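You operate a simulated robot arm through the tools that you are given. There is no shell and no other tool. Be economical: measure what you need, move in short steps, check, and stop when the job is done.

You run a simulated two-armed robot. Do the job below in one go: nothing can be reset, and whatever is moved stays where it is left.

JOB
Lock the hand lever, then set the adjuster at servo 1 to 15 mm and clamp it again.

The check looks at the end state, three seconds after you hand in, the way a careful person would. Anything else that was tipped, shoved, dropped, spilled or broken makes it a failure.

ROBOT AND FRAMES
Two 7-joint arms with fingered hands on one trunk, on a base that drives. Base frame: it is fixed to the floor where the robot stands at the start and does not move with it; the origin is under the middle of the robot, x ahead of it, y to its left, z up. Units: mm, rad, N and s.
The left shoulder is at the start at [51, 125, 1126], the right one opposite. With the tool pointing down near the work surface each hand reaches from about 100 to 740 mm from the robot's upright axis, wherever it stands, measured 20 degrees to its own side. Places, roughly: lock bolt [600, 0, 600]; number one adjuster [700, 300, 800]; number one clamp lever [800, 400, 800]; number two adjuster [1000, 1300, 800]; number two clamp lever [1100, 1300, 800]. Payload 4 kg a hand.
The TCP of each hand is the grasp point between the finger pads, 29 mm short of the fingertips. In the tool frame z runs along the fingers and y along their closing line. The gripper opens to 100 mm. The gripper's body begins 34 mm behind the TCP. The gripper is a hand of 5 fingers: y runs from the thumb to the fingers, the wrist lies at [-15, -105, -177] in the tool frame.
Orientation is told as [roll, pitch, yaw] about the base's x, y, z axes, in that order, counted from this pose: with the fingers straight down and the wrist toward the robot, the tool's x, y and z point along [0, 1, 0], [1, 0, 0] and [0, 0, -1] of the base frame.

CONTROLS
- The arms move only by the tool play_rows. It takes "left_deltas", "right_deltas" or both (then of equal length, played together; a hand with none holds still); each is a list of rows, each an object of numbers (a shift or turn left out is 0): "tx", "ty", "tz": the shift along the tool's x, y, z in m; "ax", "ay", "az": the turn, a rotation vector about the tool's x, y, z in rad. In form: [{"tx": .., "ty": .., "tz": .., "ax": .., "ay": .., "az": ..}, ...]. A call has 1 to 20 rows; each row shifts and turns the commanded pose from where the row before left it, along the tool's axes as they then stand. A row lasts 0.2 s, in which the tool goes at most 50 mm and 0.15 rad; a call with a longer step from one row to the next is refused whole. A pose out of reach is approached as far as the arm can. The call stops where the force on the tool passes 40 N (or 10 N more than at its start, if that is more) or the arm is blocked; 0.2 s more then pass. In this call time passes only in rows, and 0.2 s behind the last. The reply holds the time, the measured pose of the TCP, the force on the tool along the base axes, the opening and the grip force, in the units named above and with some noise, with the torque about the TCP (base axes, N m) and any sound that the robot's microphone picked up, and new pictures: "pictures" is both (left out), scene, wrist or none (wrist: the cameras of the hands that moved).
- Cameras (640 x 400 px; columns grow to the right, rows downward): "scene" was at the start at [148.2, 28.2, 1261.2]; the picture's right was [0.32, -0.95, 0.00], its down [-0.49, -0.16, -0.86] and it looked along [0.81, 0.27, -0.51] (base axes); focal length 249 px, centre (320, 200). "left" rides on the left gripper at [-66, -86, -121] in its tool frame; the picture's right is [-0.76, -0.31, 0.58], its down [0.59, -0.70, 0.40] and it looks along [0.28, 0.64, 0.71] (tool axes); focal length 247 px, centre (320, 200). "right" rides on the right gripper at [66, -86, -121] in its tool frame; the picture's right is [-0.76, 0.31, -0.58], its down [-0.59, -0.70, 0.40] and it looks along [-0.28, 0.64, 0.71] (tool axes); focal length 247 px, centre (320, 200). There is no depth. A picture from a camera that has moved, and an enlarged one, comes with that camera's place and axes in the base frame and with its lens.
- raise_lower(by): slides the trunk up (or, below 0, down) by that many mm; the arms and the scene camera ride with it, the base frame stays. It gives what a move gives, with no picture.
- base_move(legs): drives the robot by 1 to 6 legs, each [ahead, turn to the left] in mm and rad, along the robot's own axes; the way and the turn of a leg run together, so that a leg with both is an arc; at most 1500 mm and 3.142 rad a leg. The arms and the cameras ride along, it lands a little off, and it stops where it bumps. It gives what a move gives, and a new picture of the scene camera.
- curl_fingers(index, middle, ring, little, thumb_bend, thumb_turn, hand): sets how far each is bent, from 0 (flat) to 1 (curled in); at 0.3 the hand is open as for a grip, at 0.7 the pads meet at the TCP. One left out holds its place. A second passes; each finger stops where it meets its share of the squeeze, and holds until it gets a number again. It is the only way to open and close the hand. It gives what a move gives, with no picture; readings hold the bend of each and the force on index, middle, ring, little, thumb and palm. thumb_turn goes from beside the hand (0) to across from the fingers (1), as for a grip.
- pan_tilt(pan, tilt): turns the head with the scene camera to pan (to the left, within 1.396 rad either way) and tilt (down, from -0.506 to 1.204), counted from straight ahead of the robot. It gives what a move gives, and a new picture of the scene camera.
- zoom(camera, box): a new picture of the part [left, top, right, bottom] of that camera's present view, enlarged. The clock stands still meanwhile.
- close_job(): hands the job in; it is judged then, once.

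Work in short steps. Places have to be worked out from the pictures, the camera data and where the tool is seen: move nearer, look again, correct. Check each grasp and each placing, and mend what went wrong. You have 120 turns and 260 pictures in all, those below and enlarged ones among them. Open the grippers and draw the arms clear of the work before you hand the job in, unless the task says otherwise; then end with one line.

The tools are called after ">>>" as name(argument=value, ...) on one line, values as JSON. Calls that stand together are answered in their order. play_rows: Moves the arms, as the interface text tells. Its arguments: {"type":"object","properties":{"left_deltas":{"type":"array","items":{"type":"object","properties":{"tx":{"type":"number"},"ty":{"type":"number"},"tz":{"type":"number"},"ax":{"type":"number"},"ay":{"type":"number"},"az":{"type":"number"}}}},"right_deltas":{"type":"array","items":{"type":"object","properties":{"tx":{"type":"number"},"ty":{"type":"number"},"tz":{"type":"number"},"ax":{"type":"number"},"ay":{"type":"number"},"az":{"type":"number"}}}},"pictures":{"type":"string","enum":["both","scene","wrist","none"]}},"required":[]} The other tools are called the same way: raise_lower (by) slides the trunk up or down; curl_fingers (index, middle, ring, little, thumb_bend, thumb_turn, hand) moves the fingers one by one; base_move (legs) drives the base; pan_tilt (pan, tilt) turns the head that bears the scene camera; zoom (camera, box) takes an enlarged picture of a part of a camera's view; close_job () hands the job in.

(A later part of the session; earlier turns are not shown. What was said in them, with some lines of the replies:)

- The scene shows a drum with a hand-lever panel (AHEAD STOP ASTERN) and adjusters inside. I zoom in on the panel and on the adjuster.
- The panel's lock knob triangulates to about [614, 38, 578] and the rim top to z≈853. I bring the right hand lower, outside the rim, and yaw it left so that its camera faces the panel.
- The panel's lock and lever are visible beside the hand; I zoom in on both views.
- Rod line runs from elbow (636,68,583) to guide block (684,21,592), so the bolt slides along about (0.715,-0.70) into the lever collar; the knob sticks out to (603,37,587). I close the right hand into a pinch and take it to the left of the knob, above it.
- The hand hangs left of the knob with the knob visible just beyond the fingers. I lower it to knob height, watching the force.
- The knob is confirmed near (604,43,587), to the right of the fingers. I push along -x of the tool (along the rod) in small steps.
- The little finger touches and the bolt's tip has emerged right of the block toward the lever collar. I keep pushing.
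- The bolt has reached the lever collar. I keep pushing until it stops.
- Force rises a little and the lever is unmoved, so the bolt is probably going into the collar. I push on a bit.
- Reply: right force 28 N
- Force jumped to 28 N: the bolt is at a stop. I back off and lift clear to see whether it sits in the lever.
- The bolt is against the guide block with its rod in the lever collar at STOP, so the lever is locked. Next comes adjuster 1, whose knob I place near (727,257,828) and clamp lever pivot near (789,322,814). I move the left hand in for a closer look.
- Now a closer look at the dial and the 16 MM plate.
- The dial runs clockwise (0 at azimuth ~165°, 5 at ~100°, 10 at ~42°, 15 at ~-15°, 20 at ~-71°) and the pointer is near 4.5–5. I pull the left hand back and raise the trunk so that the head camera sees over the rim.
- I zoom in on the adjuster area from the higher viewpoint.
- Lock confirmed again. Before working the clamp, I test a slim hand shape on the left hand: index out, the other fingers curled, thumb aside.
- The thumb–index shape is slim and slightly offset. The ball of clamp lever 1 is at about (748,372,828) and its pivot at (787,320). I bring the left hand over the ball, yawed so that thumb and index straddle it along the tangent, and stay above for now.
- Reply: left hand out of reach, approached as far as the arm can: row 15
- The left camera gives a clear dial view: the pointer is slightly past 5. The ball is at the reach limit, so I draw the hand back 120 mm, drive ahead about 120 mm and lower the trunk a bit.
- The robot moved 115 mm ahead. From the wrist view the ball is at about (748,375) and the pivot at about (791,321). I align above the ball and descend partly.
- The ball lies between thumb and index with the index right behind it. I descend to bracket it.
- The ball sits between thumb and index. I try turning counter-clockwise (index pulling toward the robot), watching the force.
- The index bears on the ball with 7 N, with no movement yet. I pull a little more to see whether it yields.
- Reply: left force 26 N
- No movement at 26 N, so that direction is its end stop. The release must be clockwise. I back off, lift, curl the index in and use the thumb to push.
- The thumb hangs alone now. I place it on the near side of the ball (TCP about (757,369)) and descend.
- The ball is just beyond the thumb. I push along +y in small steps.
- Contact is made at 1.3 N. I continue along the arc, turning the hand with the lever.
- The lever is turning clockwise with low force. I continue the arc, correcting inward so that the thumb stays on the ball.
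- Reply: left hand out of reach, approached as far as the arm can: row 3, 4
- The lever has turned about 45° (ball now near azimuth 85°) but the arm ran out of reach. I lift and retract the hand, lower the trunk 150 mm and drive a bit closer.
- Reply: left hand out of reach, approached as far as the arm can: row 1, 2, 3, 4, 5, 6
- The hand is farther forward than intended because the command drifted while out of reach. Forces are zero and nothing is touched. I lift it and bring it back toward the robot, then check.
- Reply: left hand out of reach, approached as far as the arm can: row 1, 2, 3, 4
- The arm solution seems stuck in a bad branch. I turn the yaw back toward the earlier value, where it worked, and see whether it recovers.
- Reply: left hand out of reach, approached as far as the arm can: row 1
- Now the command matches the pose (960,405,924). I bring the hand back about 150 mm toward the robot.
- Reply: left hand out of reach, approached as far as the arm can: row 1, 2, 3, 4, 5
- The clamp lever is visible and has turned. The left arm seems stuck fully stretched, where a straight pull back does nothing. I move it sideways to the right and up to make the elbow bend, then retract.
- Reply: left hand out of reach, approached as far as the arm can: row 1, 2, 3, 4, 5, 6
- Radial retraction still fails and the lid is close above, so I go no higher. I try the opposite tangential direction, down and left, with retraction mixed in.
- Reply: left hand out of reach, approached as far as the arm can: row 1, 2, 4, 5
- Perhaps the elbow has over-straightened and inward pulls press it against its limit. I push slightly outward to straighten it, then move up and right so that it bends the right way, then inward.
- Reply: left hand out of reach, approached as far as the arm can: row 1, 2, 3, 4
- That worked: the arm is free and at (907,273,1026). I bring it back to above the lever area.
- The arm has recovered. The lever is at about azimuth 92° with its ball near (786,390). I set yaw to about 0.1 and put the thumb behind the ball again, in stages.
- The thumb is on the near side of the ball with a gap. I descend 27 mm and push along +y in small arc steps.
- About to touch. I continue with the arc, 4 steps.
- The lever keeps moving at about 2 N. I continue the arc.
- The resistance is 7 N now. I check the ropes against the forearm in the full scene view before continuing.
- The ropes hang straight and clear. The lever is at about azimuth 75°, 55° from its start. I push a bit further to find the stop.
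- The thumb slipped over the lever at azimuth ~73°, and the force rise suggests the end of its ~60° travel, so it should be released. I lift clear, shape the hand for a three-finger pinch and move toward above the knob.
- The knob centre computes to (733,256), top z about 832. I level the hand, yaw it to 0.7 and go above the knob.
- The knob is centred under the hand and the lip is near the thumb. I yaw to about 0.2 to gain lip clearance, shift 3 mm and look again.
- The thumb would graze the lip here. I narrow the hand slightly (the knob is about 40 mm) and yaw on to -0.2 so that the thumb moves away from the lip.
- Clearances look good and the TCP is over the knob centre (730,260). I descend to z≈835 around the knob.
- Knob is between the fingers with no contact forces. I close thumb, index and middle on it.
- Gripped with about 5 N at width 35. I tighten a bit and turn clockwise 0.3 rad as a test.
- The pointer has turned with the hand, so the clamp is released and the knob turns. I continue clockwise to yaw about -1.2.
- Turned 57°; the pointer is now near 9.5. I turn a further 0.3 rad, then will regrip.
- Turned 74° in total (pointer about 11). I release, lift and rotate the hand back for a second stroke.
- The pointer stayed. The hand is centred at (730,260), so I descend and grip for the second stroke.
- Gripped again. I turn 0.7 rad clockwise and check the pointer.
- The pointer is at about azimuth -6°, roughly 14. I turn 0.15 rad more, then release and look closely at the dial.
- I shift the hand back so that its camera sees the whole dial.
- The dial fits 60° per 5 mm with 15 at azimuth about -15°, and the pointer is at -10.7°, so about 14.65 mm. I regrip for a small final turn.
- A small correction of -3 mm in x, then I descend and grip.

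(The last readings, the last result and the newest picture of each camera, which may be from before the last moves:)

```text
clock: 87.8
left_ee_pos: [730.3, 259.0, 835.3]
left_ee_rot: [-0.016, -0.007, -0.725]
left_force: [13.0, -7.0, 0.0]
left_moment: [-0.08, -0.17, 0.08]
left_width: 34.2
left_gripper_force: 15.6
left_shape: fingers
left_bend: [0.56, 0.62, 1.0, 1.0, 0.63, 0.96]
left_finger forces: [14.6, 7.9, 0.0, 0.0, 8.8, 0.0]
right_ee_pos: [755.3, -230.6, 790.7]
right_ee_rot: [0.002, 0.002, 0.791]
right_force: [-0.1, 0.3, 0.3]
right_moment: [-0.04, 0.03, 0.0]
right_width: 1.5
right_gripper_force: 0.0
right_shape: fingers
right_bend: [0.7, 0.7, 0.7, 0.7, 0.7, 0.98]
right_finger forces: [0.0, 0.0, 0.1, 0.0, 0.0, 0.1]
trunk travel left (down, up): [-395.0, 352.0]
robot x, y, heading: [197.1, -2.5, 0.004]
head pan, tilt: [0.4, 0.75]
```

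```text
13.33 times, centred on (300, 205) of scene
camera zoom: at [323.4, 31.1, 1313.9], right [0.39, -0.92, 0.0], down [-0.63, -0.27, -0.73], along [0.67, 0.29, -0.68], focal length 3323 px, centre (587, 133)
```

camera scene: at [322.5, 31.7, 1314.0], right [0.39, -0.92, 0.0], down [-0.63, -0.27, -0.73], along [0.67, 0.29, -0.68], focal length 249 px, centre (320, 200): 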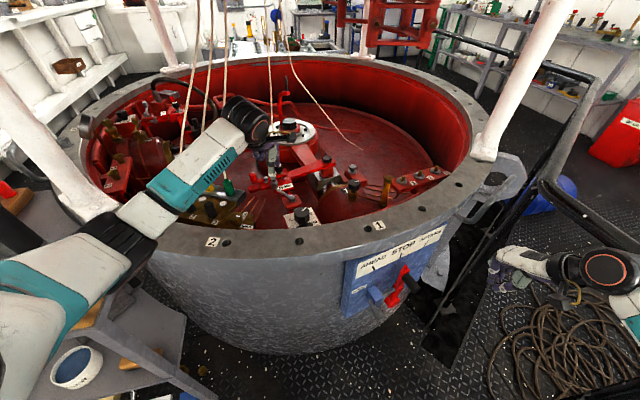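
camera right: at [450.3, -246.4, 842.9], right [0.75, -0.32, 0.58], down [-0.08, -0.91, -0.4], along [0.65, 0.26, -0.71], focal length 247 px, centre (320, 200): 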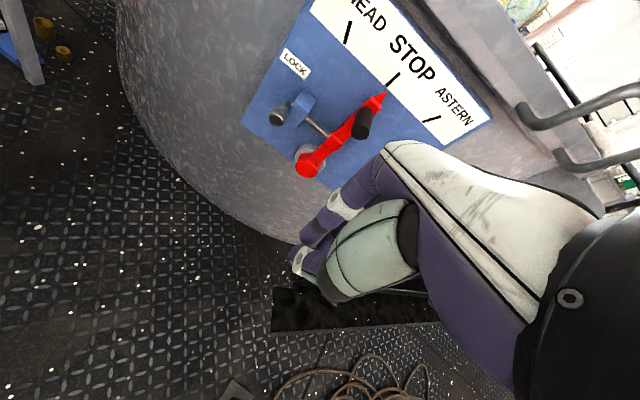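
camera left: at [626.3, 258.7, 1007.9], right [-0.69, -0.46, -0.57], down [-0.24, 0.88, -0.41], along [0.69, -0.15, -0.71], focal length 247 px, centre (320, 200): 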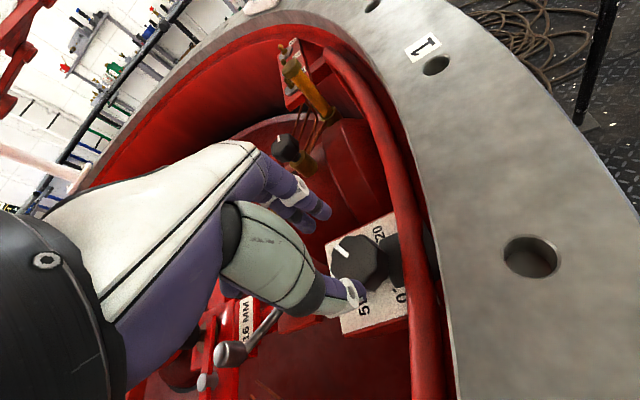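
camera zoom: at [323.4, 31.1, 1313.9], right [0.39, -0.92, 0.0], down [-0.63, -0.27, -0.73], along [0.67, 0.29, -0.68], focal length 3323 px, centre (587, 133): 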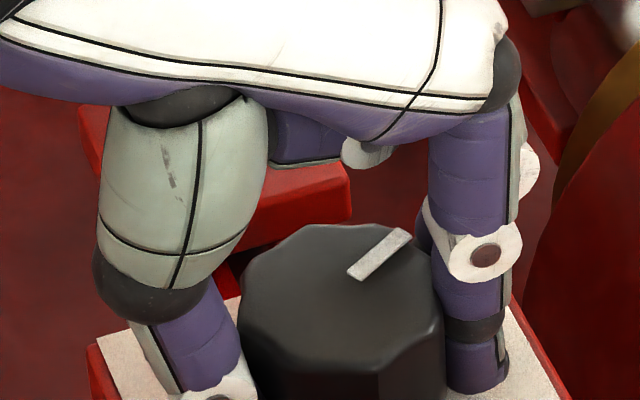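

By the close-ups the pointer moved about 4.7°, so to about -15.4°. I release, lift and verify on the dial with the left camera.

>>> curl_fingers(hand="left", index=0.5, middle=0.5, thumb_bend=0.5)

>>> play_rows(left_deltas=[{"tz": -0.02}, {"tz": -0.03}, {"tz": -0.03}, {"az": -0.15}, {"az": -0.15}, {"az": -0.15}, {"az": -0.15}, {"az": -0.14}, {"az": -0.14}, {"az": -0.14}, {"az": -0.13}, {"tx": 0.027, "ty": 0.023}, {"tx": 0.027, "ty": 0.023}], pictures="none")

>>> zoom(camera="left", box=[400, 230, 560, 390])

```text
clock: 88.8
left_ee_pos: [729.9, 259.4, 834.6]
left_ee_rot: [-0.016, -0.008, -0.725]
left_force: [0.2, 0.1, -0.1]
left_moment: [0.01, -0.01, 0.02]
left_width: 50.2
left_gripper_force: 0.0
left_shape: fingers
left_bend: [0.5, 0.5, 1.0, 1.0, 0.5, 0.97]
left_finger forces: [0.1, 0.0, 0.0, 0.0, 0.0, 0.0]
right_ee_pos: [753.8, -229.1, 793.0]
right_ee_rot: [-0.002, 0.003, 0.791]
right_force: [0.2, 0.3, -0.2]
right_moment: [0.03, 0.01, 0.02]
right_width: 1.6
right_gripper_force: 0.1
right_shape: fingers
right_bend: [0.7, 0.7, 0.7, 0.7, 0.7, 0.98]
right_finger forces: [0.0, 0.0, 0.0, 0.1, 0.1, 0.0]
trunk travel left (down, up): [-395.0, 352.0]
robot x, y, heading: [196.7, -3.6, 0.005]
head pan, tilt: [0.4, 0.75]
```

```text
clock: 91.6
left_ee_pos: [748.7, 330.6, 914.1]
left_ee_rot: [-0.016, 0.01, 0.427]
left_force: [0.4, 0.7, -0.2]
left_moment: [-0.03, -0.04, -0.02]
left_width: 50.5
left_gripper_force: 0.1
left_shape: fingers
left_bend: [0.5, 0.5, 1.0, 1.0, 0.5, 0.98]
left_finger forces: [0.1, 0.0, 0.0, 0.1, 0.0, 0.0]
right_ee_pos: [754.9, -229.6, 792.8]
right_ee_rot: [0.001, 0.002, 0.792]
right_force: [0.1, 0.1, -0.1]
right_moment: [0.02, 0.02, -0.01]
right_width: 1.5
right_gripper_force: 0.1
right_shape: fingers
right_bend: [0.7, 0.7, 0.7, 0.7, 0.7, 0.98]
right_finger forces: [0.1, 0.0, 0.0, 0.0, 0.0, 0.0]
trunk travel left (down, up): [-395.0, 352.0]
robot x, y, heading: [198.2, -1.9, 0.002]
head pan, tilt: [0.4, 0.75]
```

```text
2.50 times, centred on (480, 310) of left
camera zoom: at [698.4, 238.0, 1036.1], right [0.03, -0.83, -0.56], down [-0.89, 0.24, -0.4], along [0.46, 0.51, -0.72], focal length 617 px, centre (-80, -75)
```

zoom: 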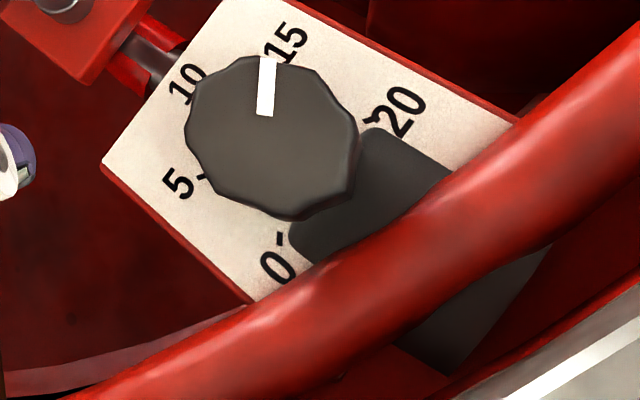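

The pointer is now at azimuth -15.2°, against -14.5° for the 15 mark, so the adjuster is on 15. Now to clamp: I shape the hand (index plus thumb) and go above the lever ball (~(807,389)), index on its far side.

>>> curl_fingers(hand="left", index=0.4, middle=1.0, thumb_bend=0.4)

>>> play_rows(left_deltas=[{"az": 0.145}, {"az": 0.145}, {"az": 0.145}, {"az": 0.145}, {"az": 0.145}, {"tx": 0.028, "ty": 0.0095}, {"tx": 0.028, "ty": 0.0095}, {"tx": 0.028, "ty": 0.0095}, {"tz": 0.02}])

>>> zoom(camera="left", box=[240, 150, 480, 350])

>>> zoom(camera="scene", box=[230, 140, 350, 230])

```text
clock: 92.6
left_ee_pos: [748.5, 329.0, 912.9]
left_ee_rot: [-0.016, 0.01, 0.425]
left_force: [0.4, 0.2, 0.1]
left_moment: [-0.03, 0.0, -0.03]
left_width: 74.4
left_gripper_force: 0.1
left_shape: fingers
left_bend: [0.4, 1.0, 1.0, 1.0, 0.4, 0.98]
left_finger forces: [0.0, 0.0, 0.0, 0.1, 0.0, 0.0]
right_ee_pos: [754.4, -230.3, 791.8]
right_ee_rot: [0.002, 0.001, 0.791]
right_force: [0.4, -1.0, -0.1]
right_moment: [0.01, -0.01, 0.01]
right_width: 1.4
right_gripper_force: 0.0
right_shape: fingers
right_bend: [0.7, 0.7, 0.7, 0.7, 0.7, 0.98]
right_finger forces: [0.0, 0.0, 0.0, 0.1, 0.0, 0.0]
trunk travel left (down, up): [-395.0, 352.0]
robot x, y, heading: [197.9, 1.9, 0.004]
head pan, tilt: [0.4, 0.75]
```

```text
clock: 94.6
left_ee_pos: [801.5, 402.3, 892.3]
left_ee_rot: [-0.018, -0.003, -0.3]
left_force: [1.1, 0.7, 0.1]
left_moment: [0.01, 0.03, 0.0]
left_width: 74.3
left_gripper_force: 0.1
left_shape: fingers
left_bend: [0.4, 1.0, 1.0, 1.0, 0.4, 0.98]
left_finger forces: [0.0, 0.1, 0.1, 0.1, 0.1, 0.0]
right_ee_pos: [754.3, -230.6, 793.8]
right_ee_rot: [-0.001, 0.0, 0.792]
right_force: [-0.4, -0.7, -0.4]
right_moment: [0.01, -0.03, 0.03]
right_width: 1.4
right_gripper_force: 0.0
right_shape: fingers
right_bend: [0.7, 0.7, 0.7, 0.7, 0.7, 0.98]
right_finger forces: [0.0, 0.0, 0.1, 0.0, 0.0, 0.1]
trunk travel left (down, up): [-395.0, 352.0]
robot x, y, heading: [201.5, 3.2, 0.002]
head pan, tilt: [0.4, 0.75]
camera scene: at [322.2, 31.9, 1314.0], right [0.39, -0.92, 0.0], down [-0.63, -0.27, -0.73], along [0.67, 0.29, -0.68], focal length 249 px, centre (320, 200)
camera left: at [700.1, 368.0, 1013.9], right [-0.52, -0.64, -0.56], down [-0.5, 0.76, -0.41], along [0.69, 0.07, -0.72], focal length 247 px, centre (320, 200)
```

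scene: 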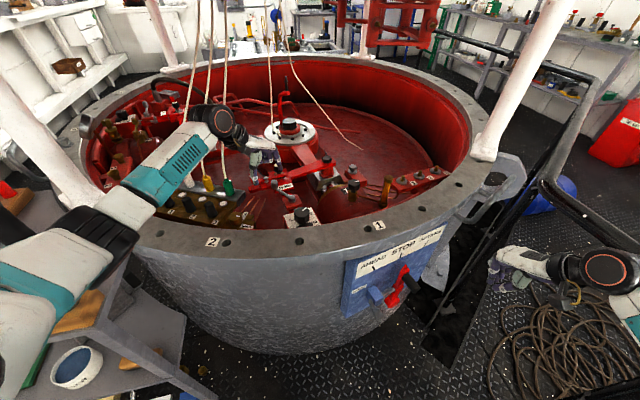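
left: 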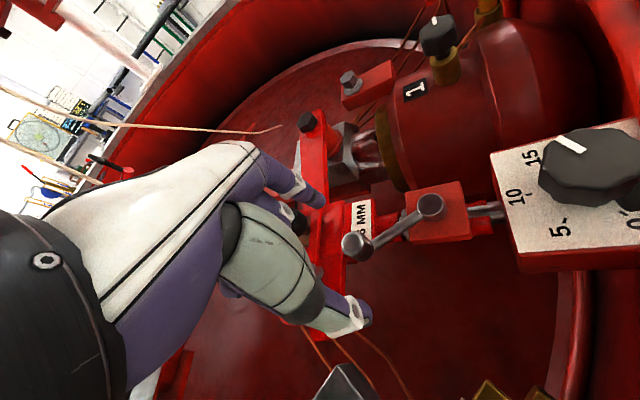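

```text
2.00 times, centred on (360, 250) of left
camera zoom: at [700.1, 368.0, 1013.9], right [-0.52, -0.64, -0.56], down [-0.5, 0.76, -0.41], along [0.69, 0.07, -0.72], focal length 494 px, centre (240, 100)
```

zoom: 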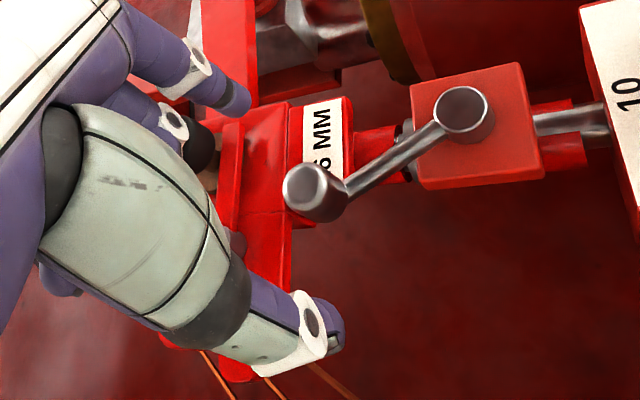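

```text
4.44 times, centred on (290, 185) of scene
camera zoom: at [322.2, 31.9, 1314.0], right [0.39, -0.92, 0.0], down [-0.63, -0.27, -0.73], along [0.67, 0.29, -0.68], focal length 1108 px, centre (453, 267)
```

zoom: 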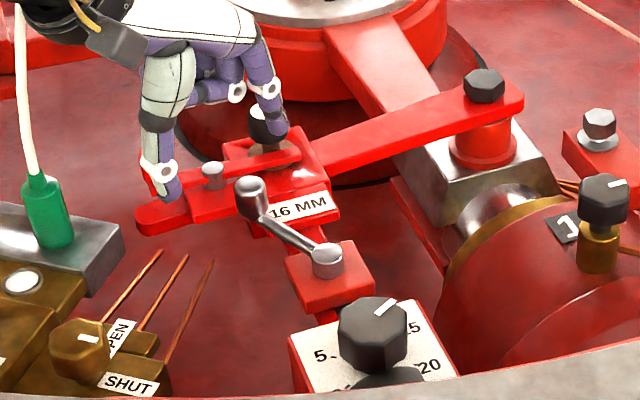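

The index/curled-finger layout would crowd the black knob on the linkage (top ~860 at (870,411)). The little finger as hook keeps the rest of the hand clear of it. I back up and change the hand shape.

>>> play_rows(left_deltas=[{"tz": -0.03}, {"tx": -0.02, "ty": -0.02}, {"tx": -0.02, "ty": -0.005}], pictures="none")

>>> curl_fingers(hand="left", index=1.0, little=0.4, thumb_bend=0.4)

>>> play_rows(left_deltas=[{"az": -0.1}, {"az": -0.1}, {"az": -0.1}])

>>> zoom(camera="scene", box=[230, 140, 350, 230])

```text
clock: 95.4
left_ee_pos: [765.8, 368.4, 923.6]
left_ee_rot: [-0.019, -0.004, -0.301]
left_force: [-0.6, 0.7, -0.1]
left_moment: [-0.01, 0.02, -0.05]
left_width: 74.3
left_gripper_force: 0.1
left_shape: fingers
left_bend: [0.4, 1.0, 1.0, 1.0, 0.4, 0.98]
left_finger forces: [0.1, 0.0, 0.0, 0.0, 0.0, 0.0]
right_ee_pos: [755.1, -230.9, 792.6]
right_ee_rot: [0.0, 0.001, 0.792]
right_force: [-0.1, -0.1, 0.3]
right_moment: [0.0, 0.02, 0.02]
right_width: 1.4
right_gripper_force: 0.0
right_shape: fingers
right_bend: [0.7, 0.7, 0.7, 0.7, 0.7, 0.98]
right_finger forces: [0.0, 0.0, 0.0, 0.0, 0.0, 0.0]
trunk travel left (down, up): [-395.0, 352.0]
robot x, y, heading: [200.0, 2.3, 0.0]
head pan, tilt: [0.4, 0.75]
```

```text
clock: 96.4
left_ee_pos: [766.8, 369.8, 923.3]
left_ee_rot: [-0.019, -0.002, -0.3]
left_force: [-1.3, 0.8, 0.3]
left_moment: [-0.01, 0.0, 0.02]
left_width: 44.3
left_gripper_force: 0.0
left_shape: fingers
left_bend: [1.0, 1.0, 1.0, 0.4, 0.4, 0.98]
left_finger forces: [0.0, 0.1, 0.0, 0.0, 0.0, 0.0]
right_ee_pos: [754.2, -229.2, 792.2]
right_ee_rot: [0.0, 0.002, 0.792]
right_force: [-1.4, 0.2, 0.0]
right_moment: [-0.02, 0.01, -0.02]
right_width: 1.6
right_gripper_force: 0.0
right_shape: fingers
right_bend: [0.7, 0.7, 0.7, 0.7, 0.7, 0.98]
right_finger forces: [0.1, 0.1, 0.1, 0.0, 0.1, 0.1]
trunk travel left (down, up): [-395.0, 352.0]
robot x, y, heading: [195.1, 0.0, 0.001]
head pan, tilt: [0.4, 0.75]
```

```text
clock: 97.2
left_ee_pos: [765.6, 368.9, 922.7]
left_ee_rot: [-0.017, 0.002, 0.001]
left_force: [-0.4, 0.5, -0.2]
left_moment: [0.0, 0.0, 0.04]
left_width: 44.4
left_gripper_force: 0.2
left_shape: fingers
left_bend: [1.0, 1.0, 1.0, 0.4, 0.4, 0.98]
left_finger forces: [0.1, 0.0, 0.0, 0.0, 0.0, 0.1]
right_ee_pos: [754.2, -231.2, 792.4]
right_ee_rot: [0.001, 0.002, 0.792]
right_force: [-1.0, 1.1, 0.6]
right_moment: [0.03, 0.03, -0.02]
right_width: 1.5
right_gripper_force: 0.2
right_shape: fingers
right_bend: [0.7, 0.7, 0.7, 0.7, 0.7, 0.98]
right_finger forces: [0.1, 0.1, 0.0, 0.1, 0.0, 0.2]
trunk travel left (down, up): [-395.0, 352.0]
robot x, y, heading: [200.5, -1.8, 0.006]
head pan, tilt: [0.4, 0.75]
camera scene: at [322.2, 31.7, 1314.0], right [0.39, -0.92, 0.0], down [-0.63, -0.27, -0.73], along [0.67, 0.29, -0.68], focal length 249 px, centre (320, 200)
camera left: at [680.3, 307.3, 1044.3], right [-0.31, -0.77, -0.56], down [-0.71, 0.58, -0.41], along [0.64, 0.27, -0.72], focal length 247 px, centre (320, 200)
```

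scene: 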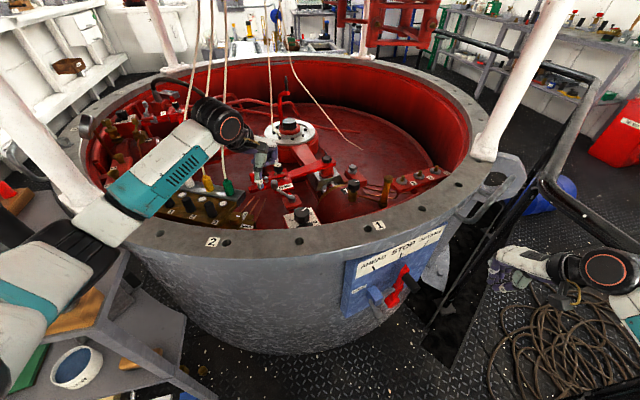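
left: 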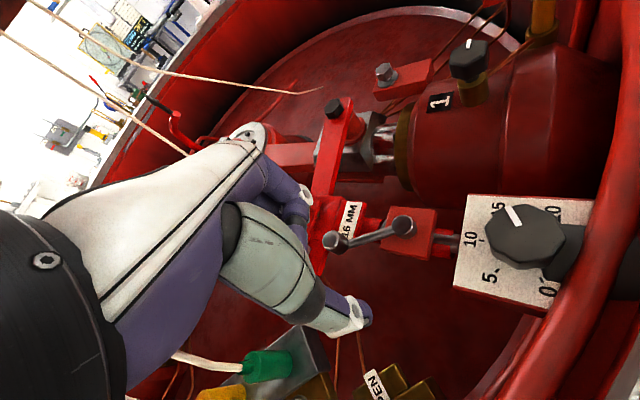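

```text
4.44 times, centred on (290, 185) of scene
camera zoom: at [322.2, 31.7, 1314.0], right [0.39, -0.92, 0.0], down [-0.63, -0.27, -0.73], along [0.67, 0.29, -0.68], focal length 1108 px, centre (453, 267)
```

zoom: 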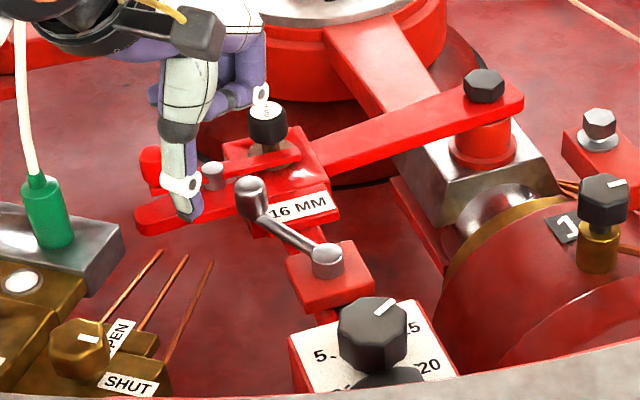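

I go back to the index as hook, at yaw 0 and bend 0.5, which leaves room to the black knob. The ball is at (806,388), so the TCP target is (796,398).

>>> curl_fingers(hand="left", index=0.5, little=1.0)

>>> play_rows(left_deltas=[{"tx": 0.0145, "ty": 0.015}, {"tx": 0.0145, "ty": 0.015}, {"tz": 0.02}, {"tz": 0.02}])

>>> zoom(camera="left", box=[220, 130, 460, 330])

>>> zoom(camera="scene", box=[230, 140, 330, 220])

```text
clock: 98.2
left_ee_pos: [765.2, 369.6, 923.1]
left_ee_rot: [-0.019, 0.006, -0.001]
left_force: [-0.4, 0.3, -0.3]
left_moment: [-0.02, 0.01, -0.02]
left_width: 62.3
left_gripper_force: 0.1
left_shape: fingers
left_bend: [0.5, 1.0, 1.0, 1.0, 0.4, 0.98]
left_finger forces: [0.1, 0.1, 0.0, 0.0, 0.0, 0.0]
right_ee_pos: [753.5, -230.8, 791.8]
right_ee_rot: [0.002, 0.001, 0.79]
right_force: [0.1, -0.4, 0.4]
right_moment: [-0.02, -0.01, -0.01]
right_width: 1.7
right_gripper_force: 0.0
right_shape: fingers
right_bend: [0.7, 0.7, 0.7, 0.7, 0.7, 0.98]
right_finger forces: [0.0, 0.0, 0.0, 0.1, 0.0, 0.1]
trunk travel left (down, up): [-395.0, 352.0]
robot x, y, heading: [197.1, -5.4, 0.001]
head pan, tilt: [0.4, 0.75]
```

```text
clock: 99.2
left_ee_pos: [796.1, 400.0, 881.4]
left_ee_rot: [-0.018, 0.003, -0.001]
left_force: [-0.3, 0.1, -0.7]
left_moment: [-0.01, 0.02, -0.02]
left_width: 62.2
left_gripper_force: 0.1
left_shape: fingers
left_bend: [0.5, 1.0, 1.0, 1.0, 0.4, 0.98]
left_finger forces: [0.0, 0.1, 0.0, 0.0, 0.0, 0.1]
right_ee_pos: [753.3, -229.8, 792.9]
right_ee_rot: [0.0, 0.002, 0.793]
right_force: [-0.2, 0.2, -0.2]
right_moment: [-0.01, 0.01, -0.03]
right_width: 1.4
right_gripper_force: 0.2
right_shape: fingers
right_bend: [0.7, 0.7, 0.7, 0.7, 0.7, 0.98]
right_finger forces: [0.1, 0.0, 0.0, 0.0, 0.1, 0.0]
trunk travel left (down, up): [-395.0, 352.0]
robot x, y, heading: [198.6, 1.7, 0.008]
head pan, tilt: [0.4, 0.75]
camera scene: at [322.3, 31.9, 1314.0], right [0.39, -0.92, 0.0], down [-0.63, -0.27, -0.73], along [0.67, 0.29, -0.68], focal length 249 px, centre (320, 200)
camera left: at [710.8, 336.7, 1004.1], right [-0.31, -0.77, -0.56], down [-0.7, 0.58, -0.41], along [0.64, 0.27, -0.72], focal length 247 px, centre (320, 200)
```

scene: 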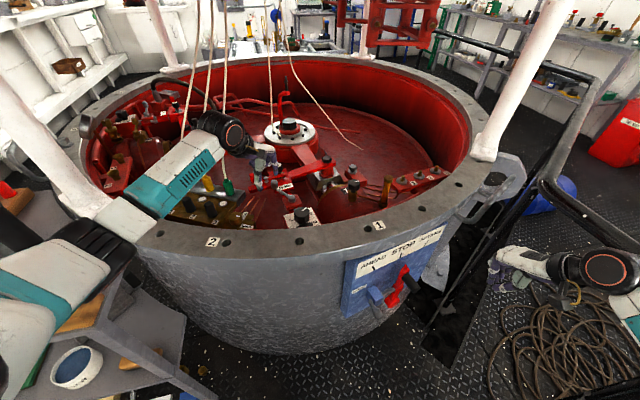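
left: 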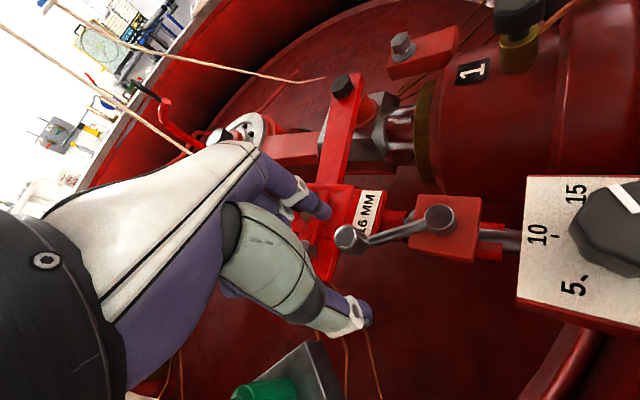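

```text
2.00 times, centred on (340, 230) of left
camera zoom: at [710.8, 336.7, 1004.1], right [-0.31, -0.77, -0.56], down [-0.7, 0.58, -0.41], along [0.64, 0.27, -0.72], focal length 494 px, centre (280, 140)
```

zoom: 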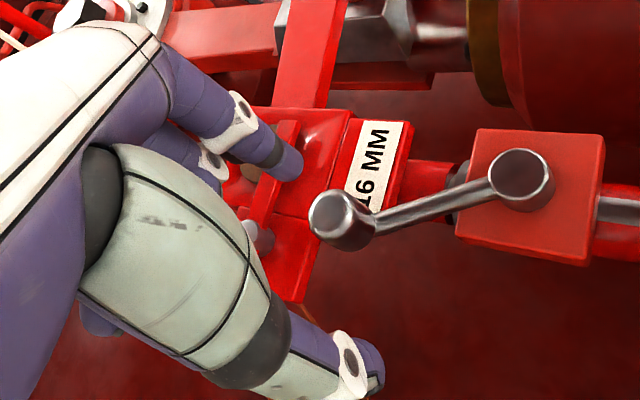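

```text
5.00 times, centred on (280, 180) of scene
camera zoom: at [322.3, 31.9, 1314.0], right [0.39, -0.92, 0.0], down [-0.63, -0.27, -0.73], along [0.67, 0.29, -0.68], focal length 1246 px, centre (520, 300)
```

zoom: 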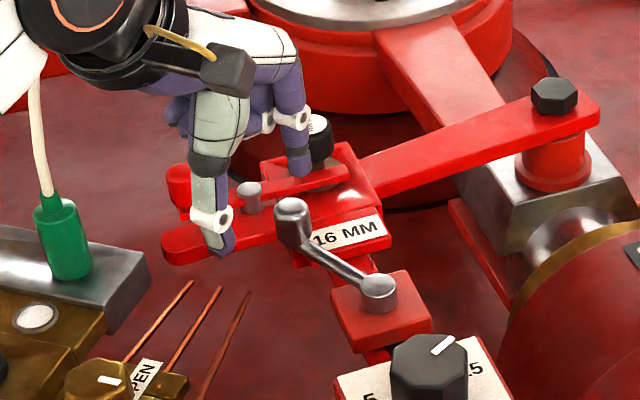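

The index is about 20 mm beyond the ball with a small lateral offset. I correct it, then descend to tip z≈819 as the thumb did before.

>>> play_rows(left_deltas=[{"tx": -0.005, "ty": 0.004}, {"tz": 0.012}, {"tz": 0.011}, {"tz": 0.01}], pictures="wrist")

>>> zoom(camera="scene", box=[230, 140, 330, 220])

```text
clock: 100.2
left_ee_pos: [799.7, 392.6, 850.4]
left_ee_rot: [-0.016, 0.003, -0.001]
left_force: [-0.2, -0.4, -0.7]
left_moment: [-0.01, -0.04, 0.0]
left_width: 62.6
left_gripper_force: 0.2
left_shape: fingers
left_bend: [0.5, 1.0, 1.0, 1.0, 0.4, 0.98]
left_finger forces: [0.1, 0.1, 0.1, 0.0, 0.0, 0.0]
right_ee_pos: [754.6, -231.0, 792.8]
right_ee_rot: [0.002, 0.002, 0.79]
right_force: [-0.1, -0.2, -0.5]
right_moment: [0.02, 0.0, 0.0]
right_width: 1.4
right_gripper_force: 0.2
right_shape: fingers
right_bend: [0.7, 0.7, 0.7, 0.7, 0.7, 0.98]
right_finger forces: [0.0, 0.1, 0.0, 0.1, 0.0, 0.0]
trunk travel left (down, up): [-395.0, 352.0]
robot x, y, heading: [199.2, -1.2, 0.0]
head pan, tilt: [0.4, 0.75]
camera left: at [714.6, 330.7, 971.3], right [-0.31, -0.77, -0.56], down [-0.7, 0.58, -0.41], along [0.64, 0.27, -0.72], focal length 247 px, centre (320, 200)
```

left: 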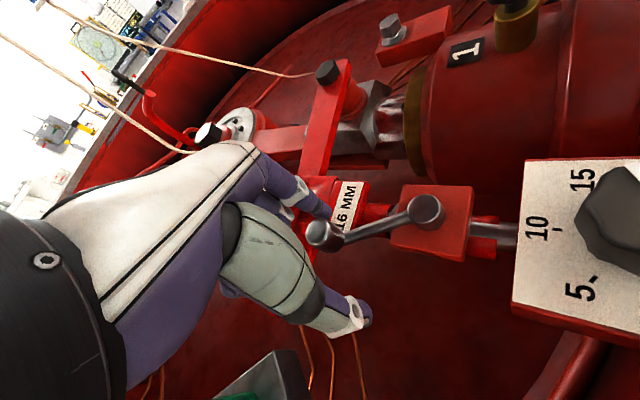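

```text
5.00 times, centred on (280, 180) of scene
camera zoom: at [322.2, 31.8, 1314.0], right [0.39, -0.92, 0.0], down [-0.63, -0.27, -0.73], along [0.67, 0.29, -0.68], focal length 1246 px, centre (520, 300)
```

zoom: 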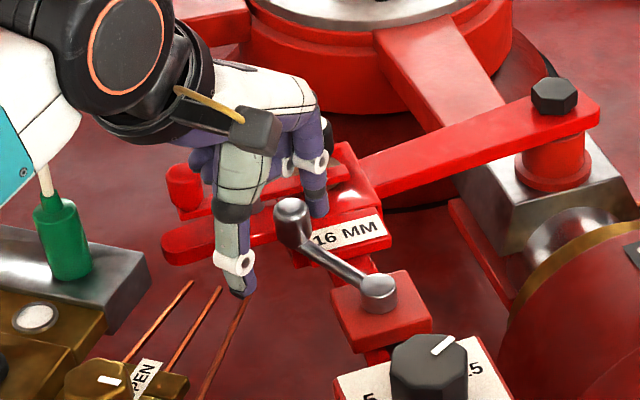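

The index sits right behind the ball, no contact forces. I pull the lever counter-clockwise.

>>> play_rows(left_deltas=[{"ty": -0.006, "tx": 0.0015}, {"ty": -0.006, "tx": 0.0015}, {"ty": -0.006, "tx": 0.001}, {"ty": -0.006}], pictures="wrist")

>>> zoom(camera="scene", box=[230, 140, 330, 220])

```text
clock: 101.2
left_ee_pos: [776.6, 396.0, 849.2]
left_ee_rot: [-0.019, 0.002, 0.0]
left_force: [1.3, 1.6, 1.2]
left_moment: [0.02, -0.01, 0.02]
left_width: 64.2
left_gripper_force: 0.5
left_shape: fingers
left_bend: [0.48, 1.0, 1.0, 1.0, 0.4, 0.98]
left_finger forces: [1.4, 0.1, 0.1, 0.0, 0.1, 0.0]
right_ee_pos: [753.7, -229.9, 792.3]
right_ee_rot: [-0.001, 0.001, 0.793]
right_force: [-0.2, -0.1, -0.8]
right_moment: [-0.01, -0.01, -0.03]
right_width: 1.4
right_gripper_force: 0.0
right_shape: fingers
right_bend: [0.7, 0.7, 0.7, 0.7, 0.7, 0.98]
right_finger forces: [0.0, 0.1, 0.0, 0.0, 0.1, 0.0]
trunk travel left (down, up): [-395.0, 352.0]
robot x, y, heading: [197.9, 1.9, 0.004]
head pan, tilt: [0.4, 0.75]
camera left: at [690.3, 334.0, 971.7], right [-0.31, -0.77, -0.56], down [-0.7, 0.58, -0.41], along [0.64, 0.27, -0.72], focal length 247 px, centre (320, 200)
```

left: 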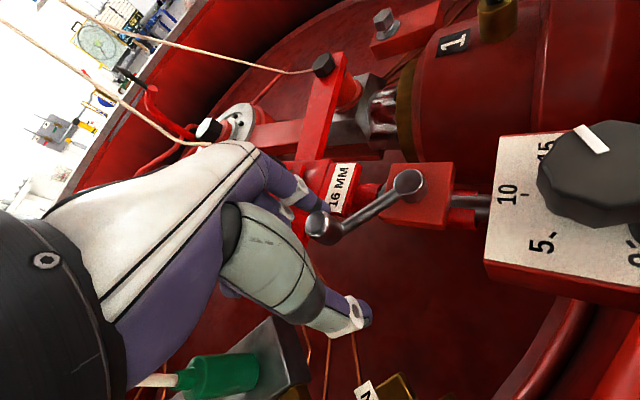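

```text
5.00 times, centred on (280, 180) of scene
camera zoom: at [322.2, 31.9, 1314.0], right [0.39, -0.92, 0.0], down [-0.63, -0.27, -0.73], along [0.67, 0.29, -0.68], focal length 1246 px, centre (520, 300)
```

zoom: 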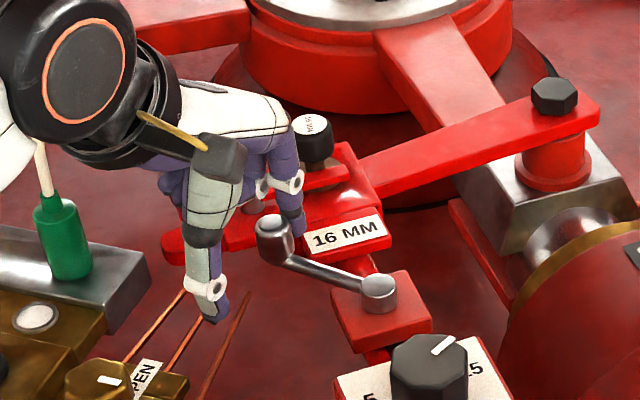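

The lever follows. I continue the arc with rotation.

>>> play_rows(left_deltas=[{"ty": -0.006, "tx": -0.0025, "az": -0.08}, {"ty": -0.006, "tx": -0.0025, "az": -0.08}, {"ty": -0.006, "tx": -0.0025, "az": -0.08}, {"ty": -0.006, "tx": -0.0025, "az": -0.08}, {"ty": -0.006, "tx": -0.0025, "az": -0.08}], pictures="wrist")

>>> zoom(camera="scene", box=[230, 140, 330, 220])

```text
clock: 102.4
left_ee_pos: [749.8, 380.8, 849.9]
left_ee_rot: [-0.017, 0.01, 0.402]
left_force: [1.0, -0.3, 1.2]
left_moment: [0.0, -0.09, -0.01]
left_width: 64.2
left_gripper_force: 1.0
left_shape: fingers
left_bend: [0.49, 1.0, 1.0, 1.0, 0.4, 0.98]
left_finger forces: [1.4, 0.1, 0.1, 0.0, 0.0, 0.0]
right_ee_pos: [753.4, -230.2, 791.5]
right_ee_rot: [0.0, 0.002, 0.79]
right_force: [0.5, 0.0, 0.0]
right_moment: [-0.04, -0.02, 0.04]
right_width: 1.6
right_gripper_force: 0.1
right_shape: fingers
right_bend: [0.7, 0.7, 0.7, 0.7, 0.7, 0.98]
right_finger forces: [0.0, 0.0, 0.0, 0.0, 0.1, 0.1]
trunk travel left (down, up): [-395.0, 352.0]
robot x, y, heading: [197.9, -1.1, 0.0]
head pan, tilt: [0.4, 0.75]
camera left: at [696.5, 289.4, 971.6], right [0.01, -0.83, -0.56], down [-0.88, 0.26, -0.4], along [0.48, 0.5, -0.72], focal length 247 px, centre (320, 200)
```

left: 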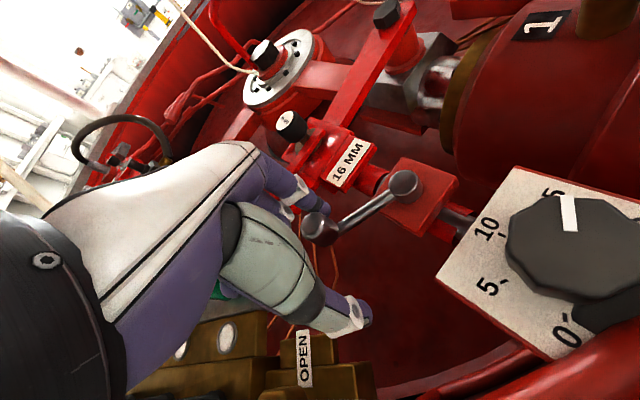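

```text
5.00 times, centred on (280, 180) of scene
camera zoom: at [322.3, 31.7, 1314.0], right [0.39, -0.92, 0.0], down [-0.63, -0.27, -0.73], along [0.67, 0.29, -0.68], focal length 1246 px, centre (520, 300)
```

zoom: 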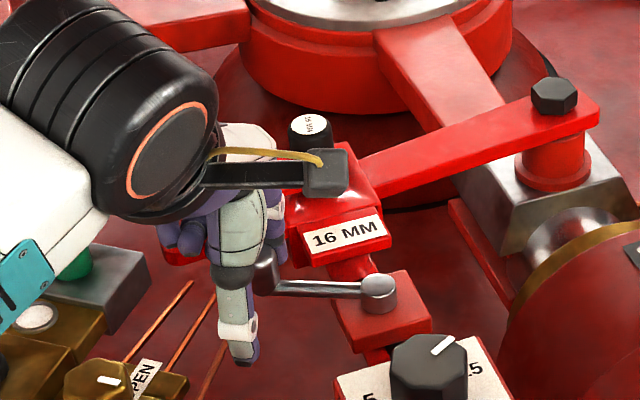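

Lever at about azimuth 113°. I continue until the force rises at its stop (about 130°).

>>> play_rows(left_deltas=[{"ty": -0.006, "tx": -0.0025, "az": -0.08}, {"ty": -0.006, "tx": -0.0025, "az": -0.08}, {"ty": -0.006, "tx": -0.002, "az": -0.08}, {"ty": -0.006}, {"ty": -0.006}, {"ty": -0.005}], pictures="wrist")

```text
clock: 103.8
left_ee_pos: [723.5, 355.9, 849.8]
left_ee_rot: [-0.011, 0.012, 0.641]
left_force: [8.4, 5.4, 2.2]
left_moment: [0.11, -0.13, 0.06]
left_width: 72.2
left_gripper_force: 3.8
left_shape: fingers
left_bend: [0.42, 1.0, 1.0, 1.0, 0.4, 0.98]
left_finger forces: [8.4, 0.0, 0.0, 0.1, 0.1, 0.0]
right_ee_pos: [754.6, -230.0, 792.7]
right_ee_rot: [0.001, 0.002, 0.791]
right_force: [-0.1, -0.2, 0.5]
right_moment: [0.0, -0.01, 0.01]
right_width: 1.4
right_gripper_force: 0.0
right_shape: fingers
right_bend: [0.7, 0.7, 0.7, 0.7, 0.7, 0.98]
right_finger forces: [0.0, 0.1, 0.0, 0.0, 0.0, 0.0]
trunk travel left (down, up): [-395.0, 352.0]
robot x, y, heading: [195.5, -1.2, 0.0]
head pan, tilt: [0.4, 0.75]
camera left: at [693.8, 255.2, 972.3], right [0.21, -0.8, -0.56], down [-0.92, 0.04, -0.4], along [0.34, 0.6, -0.72], focal length 247 px, centre (320, 200)
```

left: 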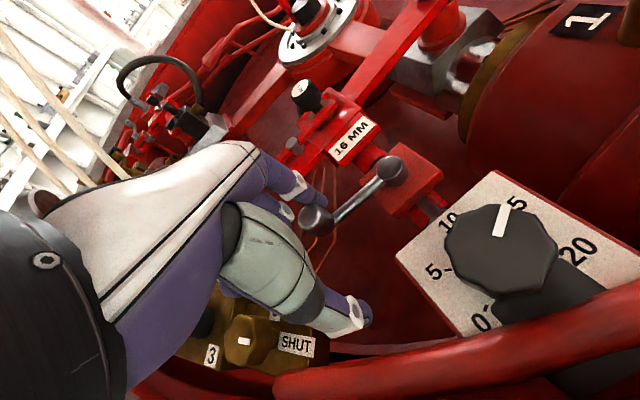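

The lever is back at azimuth ~128°, its original place, with 8 N and rising. I press firmly once more.

>>> play_rows(left_deltas=[{"ty": -0.005}, {"ty": -0.005}, {"ty": -0.004}], pictures="wrist")

```text
clock: 104.6
left_ee_pos: [712.5, 345.8, 849.9]
left_ee_rot: [-0.014, 0.015, 0.638]
left_force: [16.1, 6.3, 1.7]
left_moment: [0.13, -0.27, -0.08]
left_width: 83.1
left_gripper_force: 7.3
left_shape: fingers
left_bend: [0.33, 1.0, 1.0, 1.0, 0.4, 0.98]
left_finger forces: [14.3, 0.0, 0.0, 0.1, 0.0, 0.0]
right_ee_pos: [755.6, -230.5, 790.8]
right_ee_rot: [0.002, 0.003, 0.791]
right_force: [-0.6, 0.3, 0.9]
right_moment: [0.01, -0.01, 0.0]
right_width: 1.6
right_gripper_force: 0.0
right_shape: fingers
right_bend: [0.7, 0.7, 0.7, 0.7, 0.7, 0.98]
right_finger forces: [0.0, 0.0, 0.0, 0.0, 0.0, 0.0]
trunk travel left (down, up): [-395.0, 352.0]
robot x, y, heading: [199.8, -3.0, 0.003]
head pan, tilt: [0.4, 0.75]
camera left: at [682.8, 245.8, 972.8], right [0.2, -0.8, -0.56], down [-0.92, 0.05, -0.4], along [0.34, 0.6, -0.73], focal length 247 px, centre (320, 200)
```

left: 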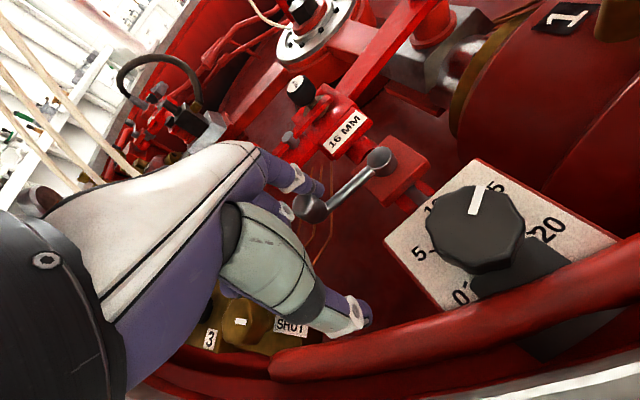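

The lever holds firm at its stop under 17 N. I back off, lift clear and view the lever and dial.

>>> play_rows(left_deltas=[{"ty": 0.012}, {"ty": 0.012}, {"tz": -0.03}, {"tz": -0.04}, {"tz": -0.02}, {"az": 0.1, "ty": 0.01}, {"az": 0.1}], pictures="wrist")

>>> zoom(camera="left", box=[330, 190, 530, 370])

>>> zoom(camera="scene", box=[230, 140, 350, 230])

```text
clock: 106.2
left_ee_pos: [736.8, 368.6, 940.0]
left_ee_rot: [-0.017, 0.012, 0.438]
left_force: [-0.1, 0.1, -0.4]
left_moment: [-0.02, -0.05, 0.05]
left_width: 62.7
left_gripper_force: 0.0
left_shape: fingers
left_bend: [0.5, 1.0, 1.0, 1.0, 0.4, 0.98]
left_finger forces: [0.0, 0.0, 0.1, 0.1, 0.0, 0.1]
right_ee_pos: [755.0, -229.7, 792.2]
right_ee_rot: [0.0, 0.002, 0.791]
right_force: [0.4, 0.2, -0.2]
right_moment: [0.01, -0.03, 0.0]
right_width: 1.6
right_gripper_force: 0.0
right_shape: fingers
right_bend: [0.7, 0.7, 0.7, 0.7, 0.7, 0.98]
right_finger forces: [0.1, 0.0, 0.0, 0.0, 0.0, 0.1]
trunk travel left (down, up): [-395.0, 352.0]
robot x, y, heading: [197.5, 1.4, 0.002]
head pan, tilt: [0.4, 0.75]
camera left: at [687.7, 275.8, 1062.5], right [0.04, -0.83, -0.56], down [-0.89, 0.23, -0.4], along [0.46, 0.52, -0.72], focal length 247 px, centre (320, 200)
```

left: 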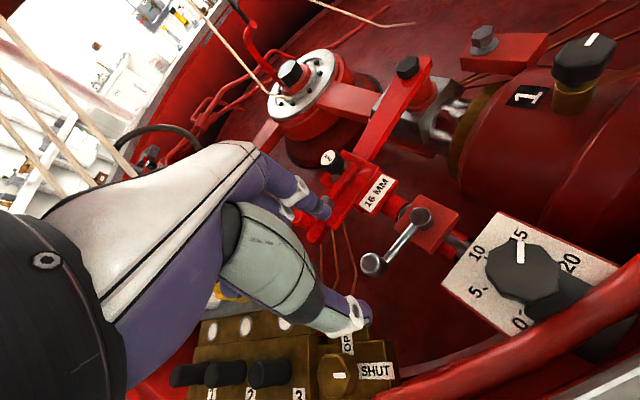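

```text
2.22 times, centred on (430, 280) of left
camera zoom: at [687.7, 275.8, 1062.5], right [0.04, -0.83, -0.56], down [-0.89, 0.23, -0.4], along [0.46, 0.52, -0.72], focal length 549 px, centre (76, 22)
```

zoom: 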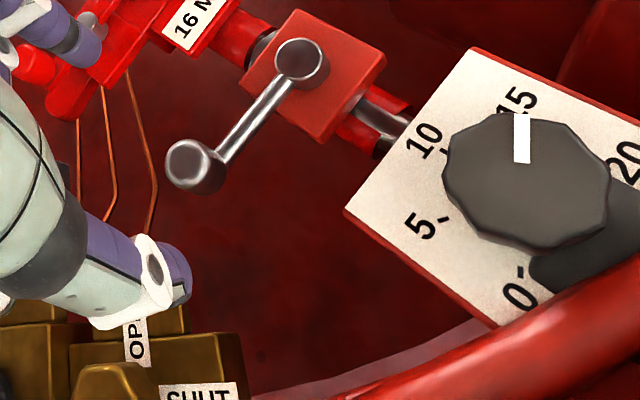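

```text
4.44 times, centred on (290, 185) of scene
camera zoom: at [322.0, 31.9, 1314.0], right [0.39, -0.92, 0.0], down [-0.63, -0.27, -0.73], along [0.67, 0.29, -0.68], focal length 1108 px, centre (453, 267)
```

zoom: 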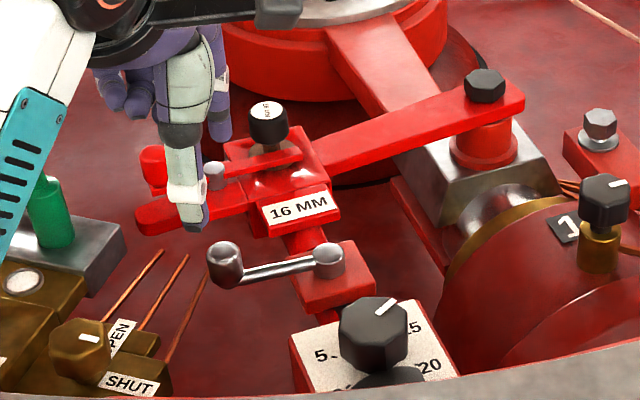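

The lever is as at the start, and the pointer reads 15 (azimuth -15.8°). I lift the left hand and retract it a bit, then back the base away.

>>> play_rows(left_deltas=[{"tz": -0.035}, {"tz": -0.035}, {"tx": 0.008, "ty": -0.02, "tz": -0.02}, {"tx": 0.008, "ty": -0.02, "tz": -0.01}, {"tx": 0.008, "ty": -0.02}], pictures="none")

>>> base_move(legs=[[-190, 0]])

>>> curl_fingers(hand="left", index=0.3, middle=0.3, ring=0.3, little=0.3, thumb_bend=0.3)

>>> curl_fingers(hand="right", index=0.3, middle=0.3, ring=0.3, little=0.3, thumb_bend=0.3)

>>> pan_tilt(pan=0.3, tilt=0.6)

>>> zoom(camera="scene", box=[330, 180, 460, 320])

```text
clock: 107.4
left_ee_pos: [675.8, 368.8, 1040.5]
left_ee_rot: [-0.013, 0.012, 0.441]
left_force: [0.1, -0.7, -0.3]
left_moment: [0.04, 0.01, -0.01]
left_width: 62.5
left_gripper_force: 0.0
left_shape: fingers
left_bend: [0.5, 1.0, 1.0, 1.0, 0.4, 0.98]
left_finger forces: [0.0, 0.0, 0.1, 0.0, 0.0, 0.0]
right_ee_pos: [754.7, -230.1, 792.5]
right_ee_rot: [0.0, 0.003, 0.792]
right_force: [-0.8, -0.9, -0.7]
right_moment: [0.02, -0.02, -0.01]
right_width: 1.6
right_gripper_force: 0.1
right_shape: fingers
right_bend: [0.7, 0.7, 0.7, 0.7, 0.7, 0.98]
right_finger forces: [0.0, 0.0, 0.0, 0.0, 0.1, 0.0]
trunk travel left (down, up): [-395.0, 352.0]
robot x, y, heading: [199.7, 0.7, 0.004]
head pan, tilt: [0.4, 0.75]
```

```text
clock: 108.9
left_ee_pos: [486.2, 367.5, 1040.6]
left_ee_rot: [-0.015, 0.011, 0.438]
left_force: [-1.4, 0.2, -0.1]
left_moment: [0.0, 0.03, 0.01]
left_width: 62.7
left_gripper_force: 0.0
left_shape: fingers
left_bend: [0.5, 1.0, 1.0, 1.0, 0.4, 0.98]
left_finger forces: [0.1, 0.1, 0.0, 0.1, 0.0, 0.0]
right_ee_pos: [565.1, -231.1, 793.7]
right_ee_rot: [0.001, -0.001, 0.789]
right_force: [0.9, 1.1, 0.3]
right_moment: [0.0, -0.02, 0.0]
right_width: 1.5
right_gripper_force: 0.0
right_shape: fingers
right_bend: [0.7, 0.7, 0.7, 0.7, 0.7, 0.98]
right_finger forces: [0.0, 0.1, 0.1, 0.0, 0.0, 0.0]
trunk travel left (down, up): [-395.0, 352.0]
robot x, y, heading: [8.2, -1.1, 0.01]
head pan, tilt: [0.4, 0.75]
camera scene: at [132.7, 31.8, 1314.2], right [0.39, -0.92, 0.0], down [-0.63, -0.27, -0.73], along [0.67, 0.29, -0.68], focal length 249 px, centre (320, 200)
```

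scene: 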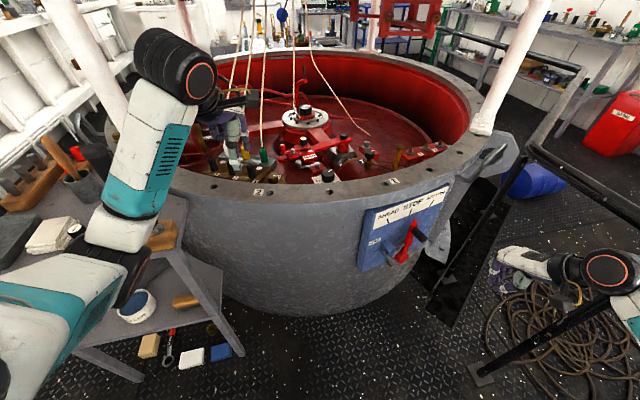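

```text
clock: 109.9
left_ee_pos: [487.5, 366.9, 1039.1]
left_ee_rot: [-0.015, 0.009, 0.437]
left_force: [-0.1, -0.2, 0.5]
left_moment: [0.02, -0.01, 0.0]
left_width: 98.6
left_gripper_force: 0.1
left_shape: fingers
left_bend: [0.3, 0.3, 0.3, 0.3, 0.3, 0.98]
left_finger forces: [0.0, 0.0, 0.0, 0.0, 0.0, 0.1]
right_ee_pos: [564.9, -232.5, 792.9]
right_ee_rot: [0.001, 0.001, 0.788]
right_force: [0.7, -0.1, 0.2]
right_moment: [0.03, 0.0, -0.02]
right_width: 1.9
right_gripper_force: 0.1
right_shape: fingers
right_bend: [0.7, 0.7, 0.7, 0.7, 0.7, 0.98]
right_finger forces: [0.0, 0.0, 0.1, 0.1, 0.0, 0.0]
trunk travel left (down, up): [-395.0, 352.0]
robot x, y, heading: [10.5, 1.8, 0.008]
head pan, tilt: [0.4, 0.75]
```

```text
clock: 110.9
left_ee_pos: [487.6, 366.7, 1040.9]
left_ee_rot: [-0.016, 0.011, 0.438]
left_force: [-0.1, 0.0, 0.9]
left_moment: [-0.03, 0.02, -0.02]
left_width: 98.4
left_gripper_force: 0.1
left_shape: fingers
left_bend: [0.3, 0.3, 0.3, 0.3, 0.3, 0.98]
left_finger forces: [0.1, 0.0, 0.0, 0.0, 0.0, 0.0]
right_ee_pos: [565.2, -231.6, 791.5]
right_ee_rot: [0.001, 0.002, 0.789]
right_force: [-0.1, 0.2, -0.1]
right_moment: [-0.03, 0.0, -0.01]
right_width: 98.3
right_gripper_force: 0.0
right_shape: fingers
right_bend: [0.3, 0.3, 0.3, 0.3, 0.3, 0.98]
right_finger forces: [0.0, 0.0, 0.0, 0.0, 0.1, 0.0]
trunk travel left (down, up): [-395.0, 352.0]
robot x, y, heading: [10.3, -1.6, 0.002]
head pan, tilt: [0.4, 0.75]
```

```text
clock: 111.6
left_ee_pos: [486.8, 367.8, 1040.3]
left_ee_rot: [-0.016, 0.01, 0.439]
left_force: [-0.2, -0.8, -0.5]
left_moment: [-0.01, 0.02, -0.01]
left_width: 98.2
left_gripper_force: 0.0
left_shape: fingers
left_bend: [0.3, 0.3, 0.3, 0.3, 0.3, 0.98]
left_finger forces: [0.1, 0.0, 0.0, 0.0, 0.0, 0.1]
right_ee_pos: [565.0, -231.8, 792.0]
right_ee_rot: [0.0, 0.001, 0.787]
right_force: [-0.5, -0.3, 0.5]
right_moment: [0.0, 0.0, 0.02]
right_width: 98.1
right_gripper_force: 0.0
right_shape: fingers
right_bend: [0.3, 0.3, 0.3, 0.3, 0.3, 0.98]
right_finger forces: [0.1, 0.1, 0.0, 0.0, 0.1, 0.1]
trunk travel left (down, up): [-395.0, 352.0]
robot x, y, heading: [9.9, -1.8, 0.006]
head pan, tilt: [0.3, 0.6]
camera scene: at [141.7, 25.9, 1326.9], right [0.3, -0.95, 0.0], down [-0.54, -0.17, -0.82], along [0.79, 0.25, -0.57], focal length 249 px, centre (320, 200)
```

scene: 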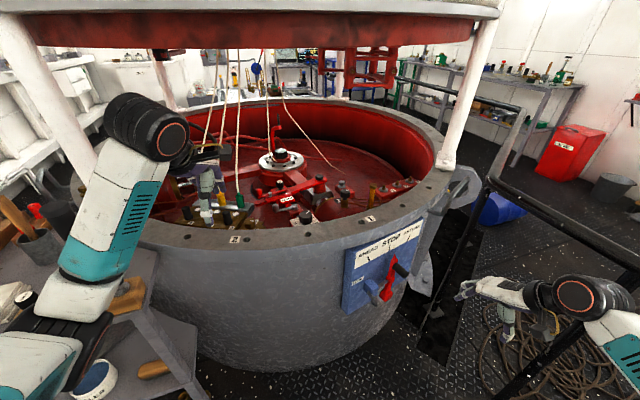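

```text
2.86 times, centred on (395, 250) of scene
camera zoom: at [141.7, 25.9, 1326.9], right [0.3, -0.95, 0.0], down [-0.54, -0.17, -0.82], along [0.79, 0.25, -0.57], focal length 712 px, centre (106, 57)
```

zoom: 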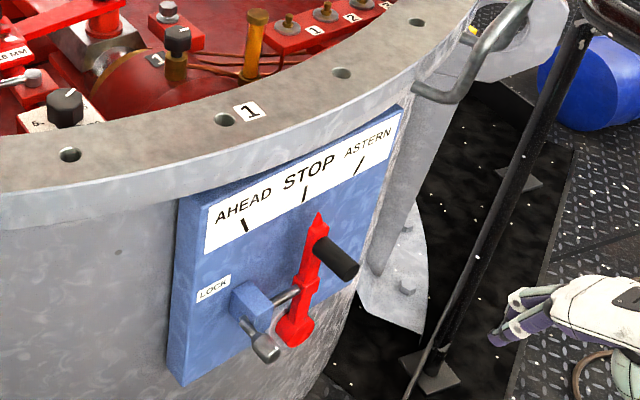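

The lock bolt is home with the lever at STOP, the adjuster is on 15 with the clamp lever at its stop, and both hands are open and clear. I hand the job in.

>>> close_job()

```text
The job is handed in.
```

The hand lever is locked at STOP, servo 1's adjuster reads 15 mm, its clamp lever is back at the stop it started from, and both hands are open and clear of the work.
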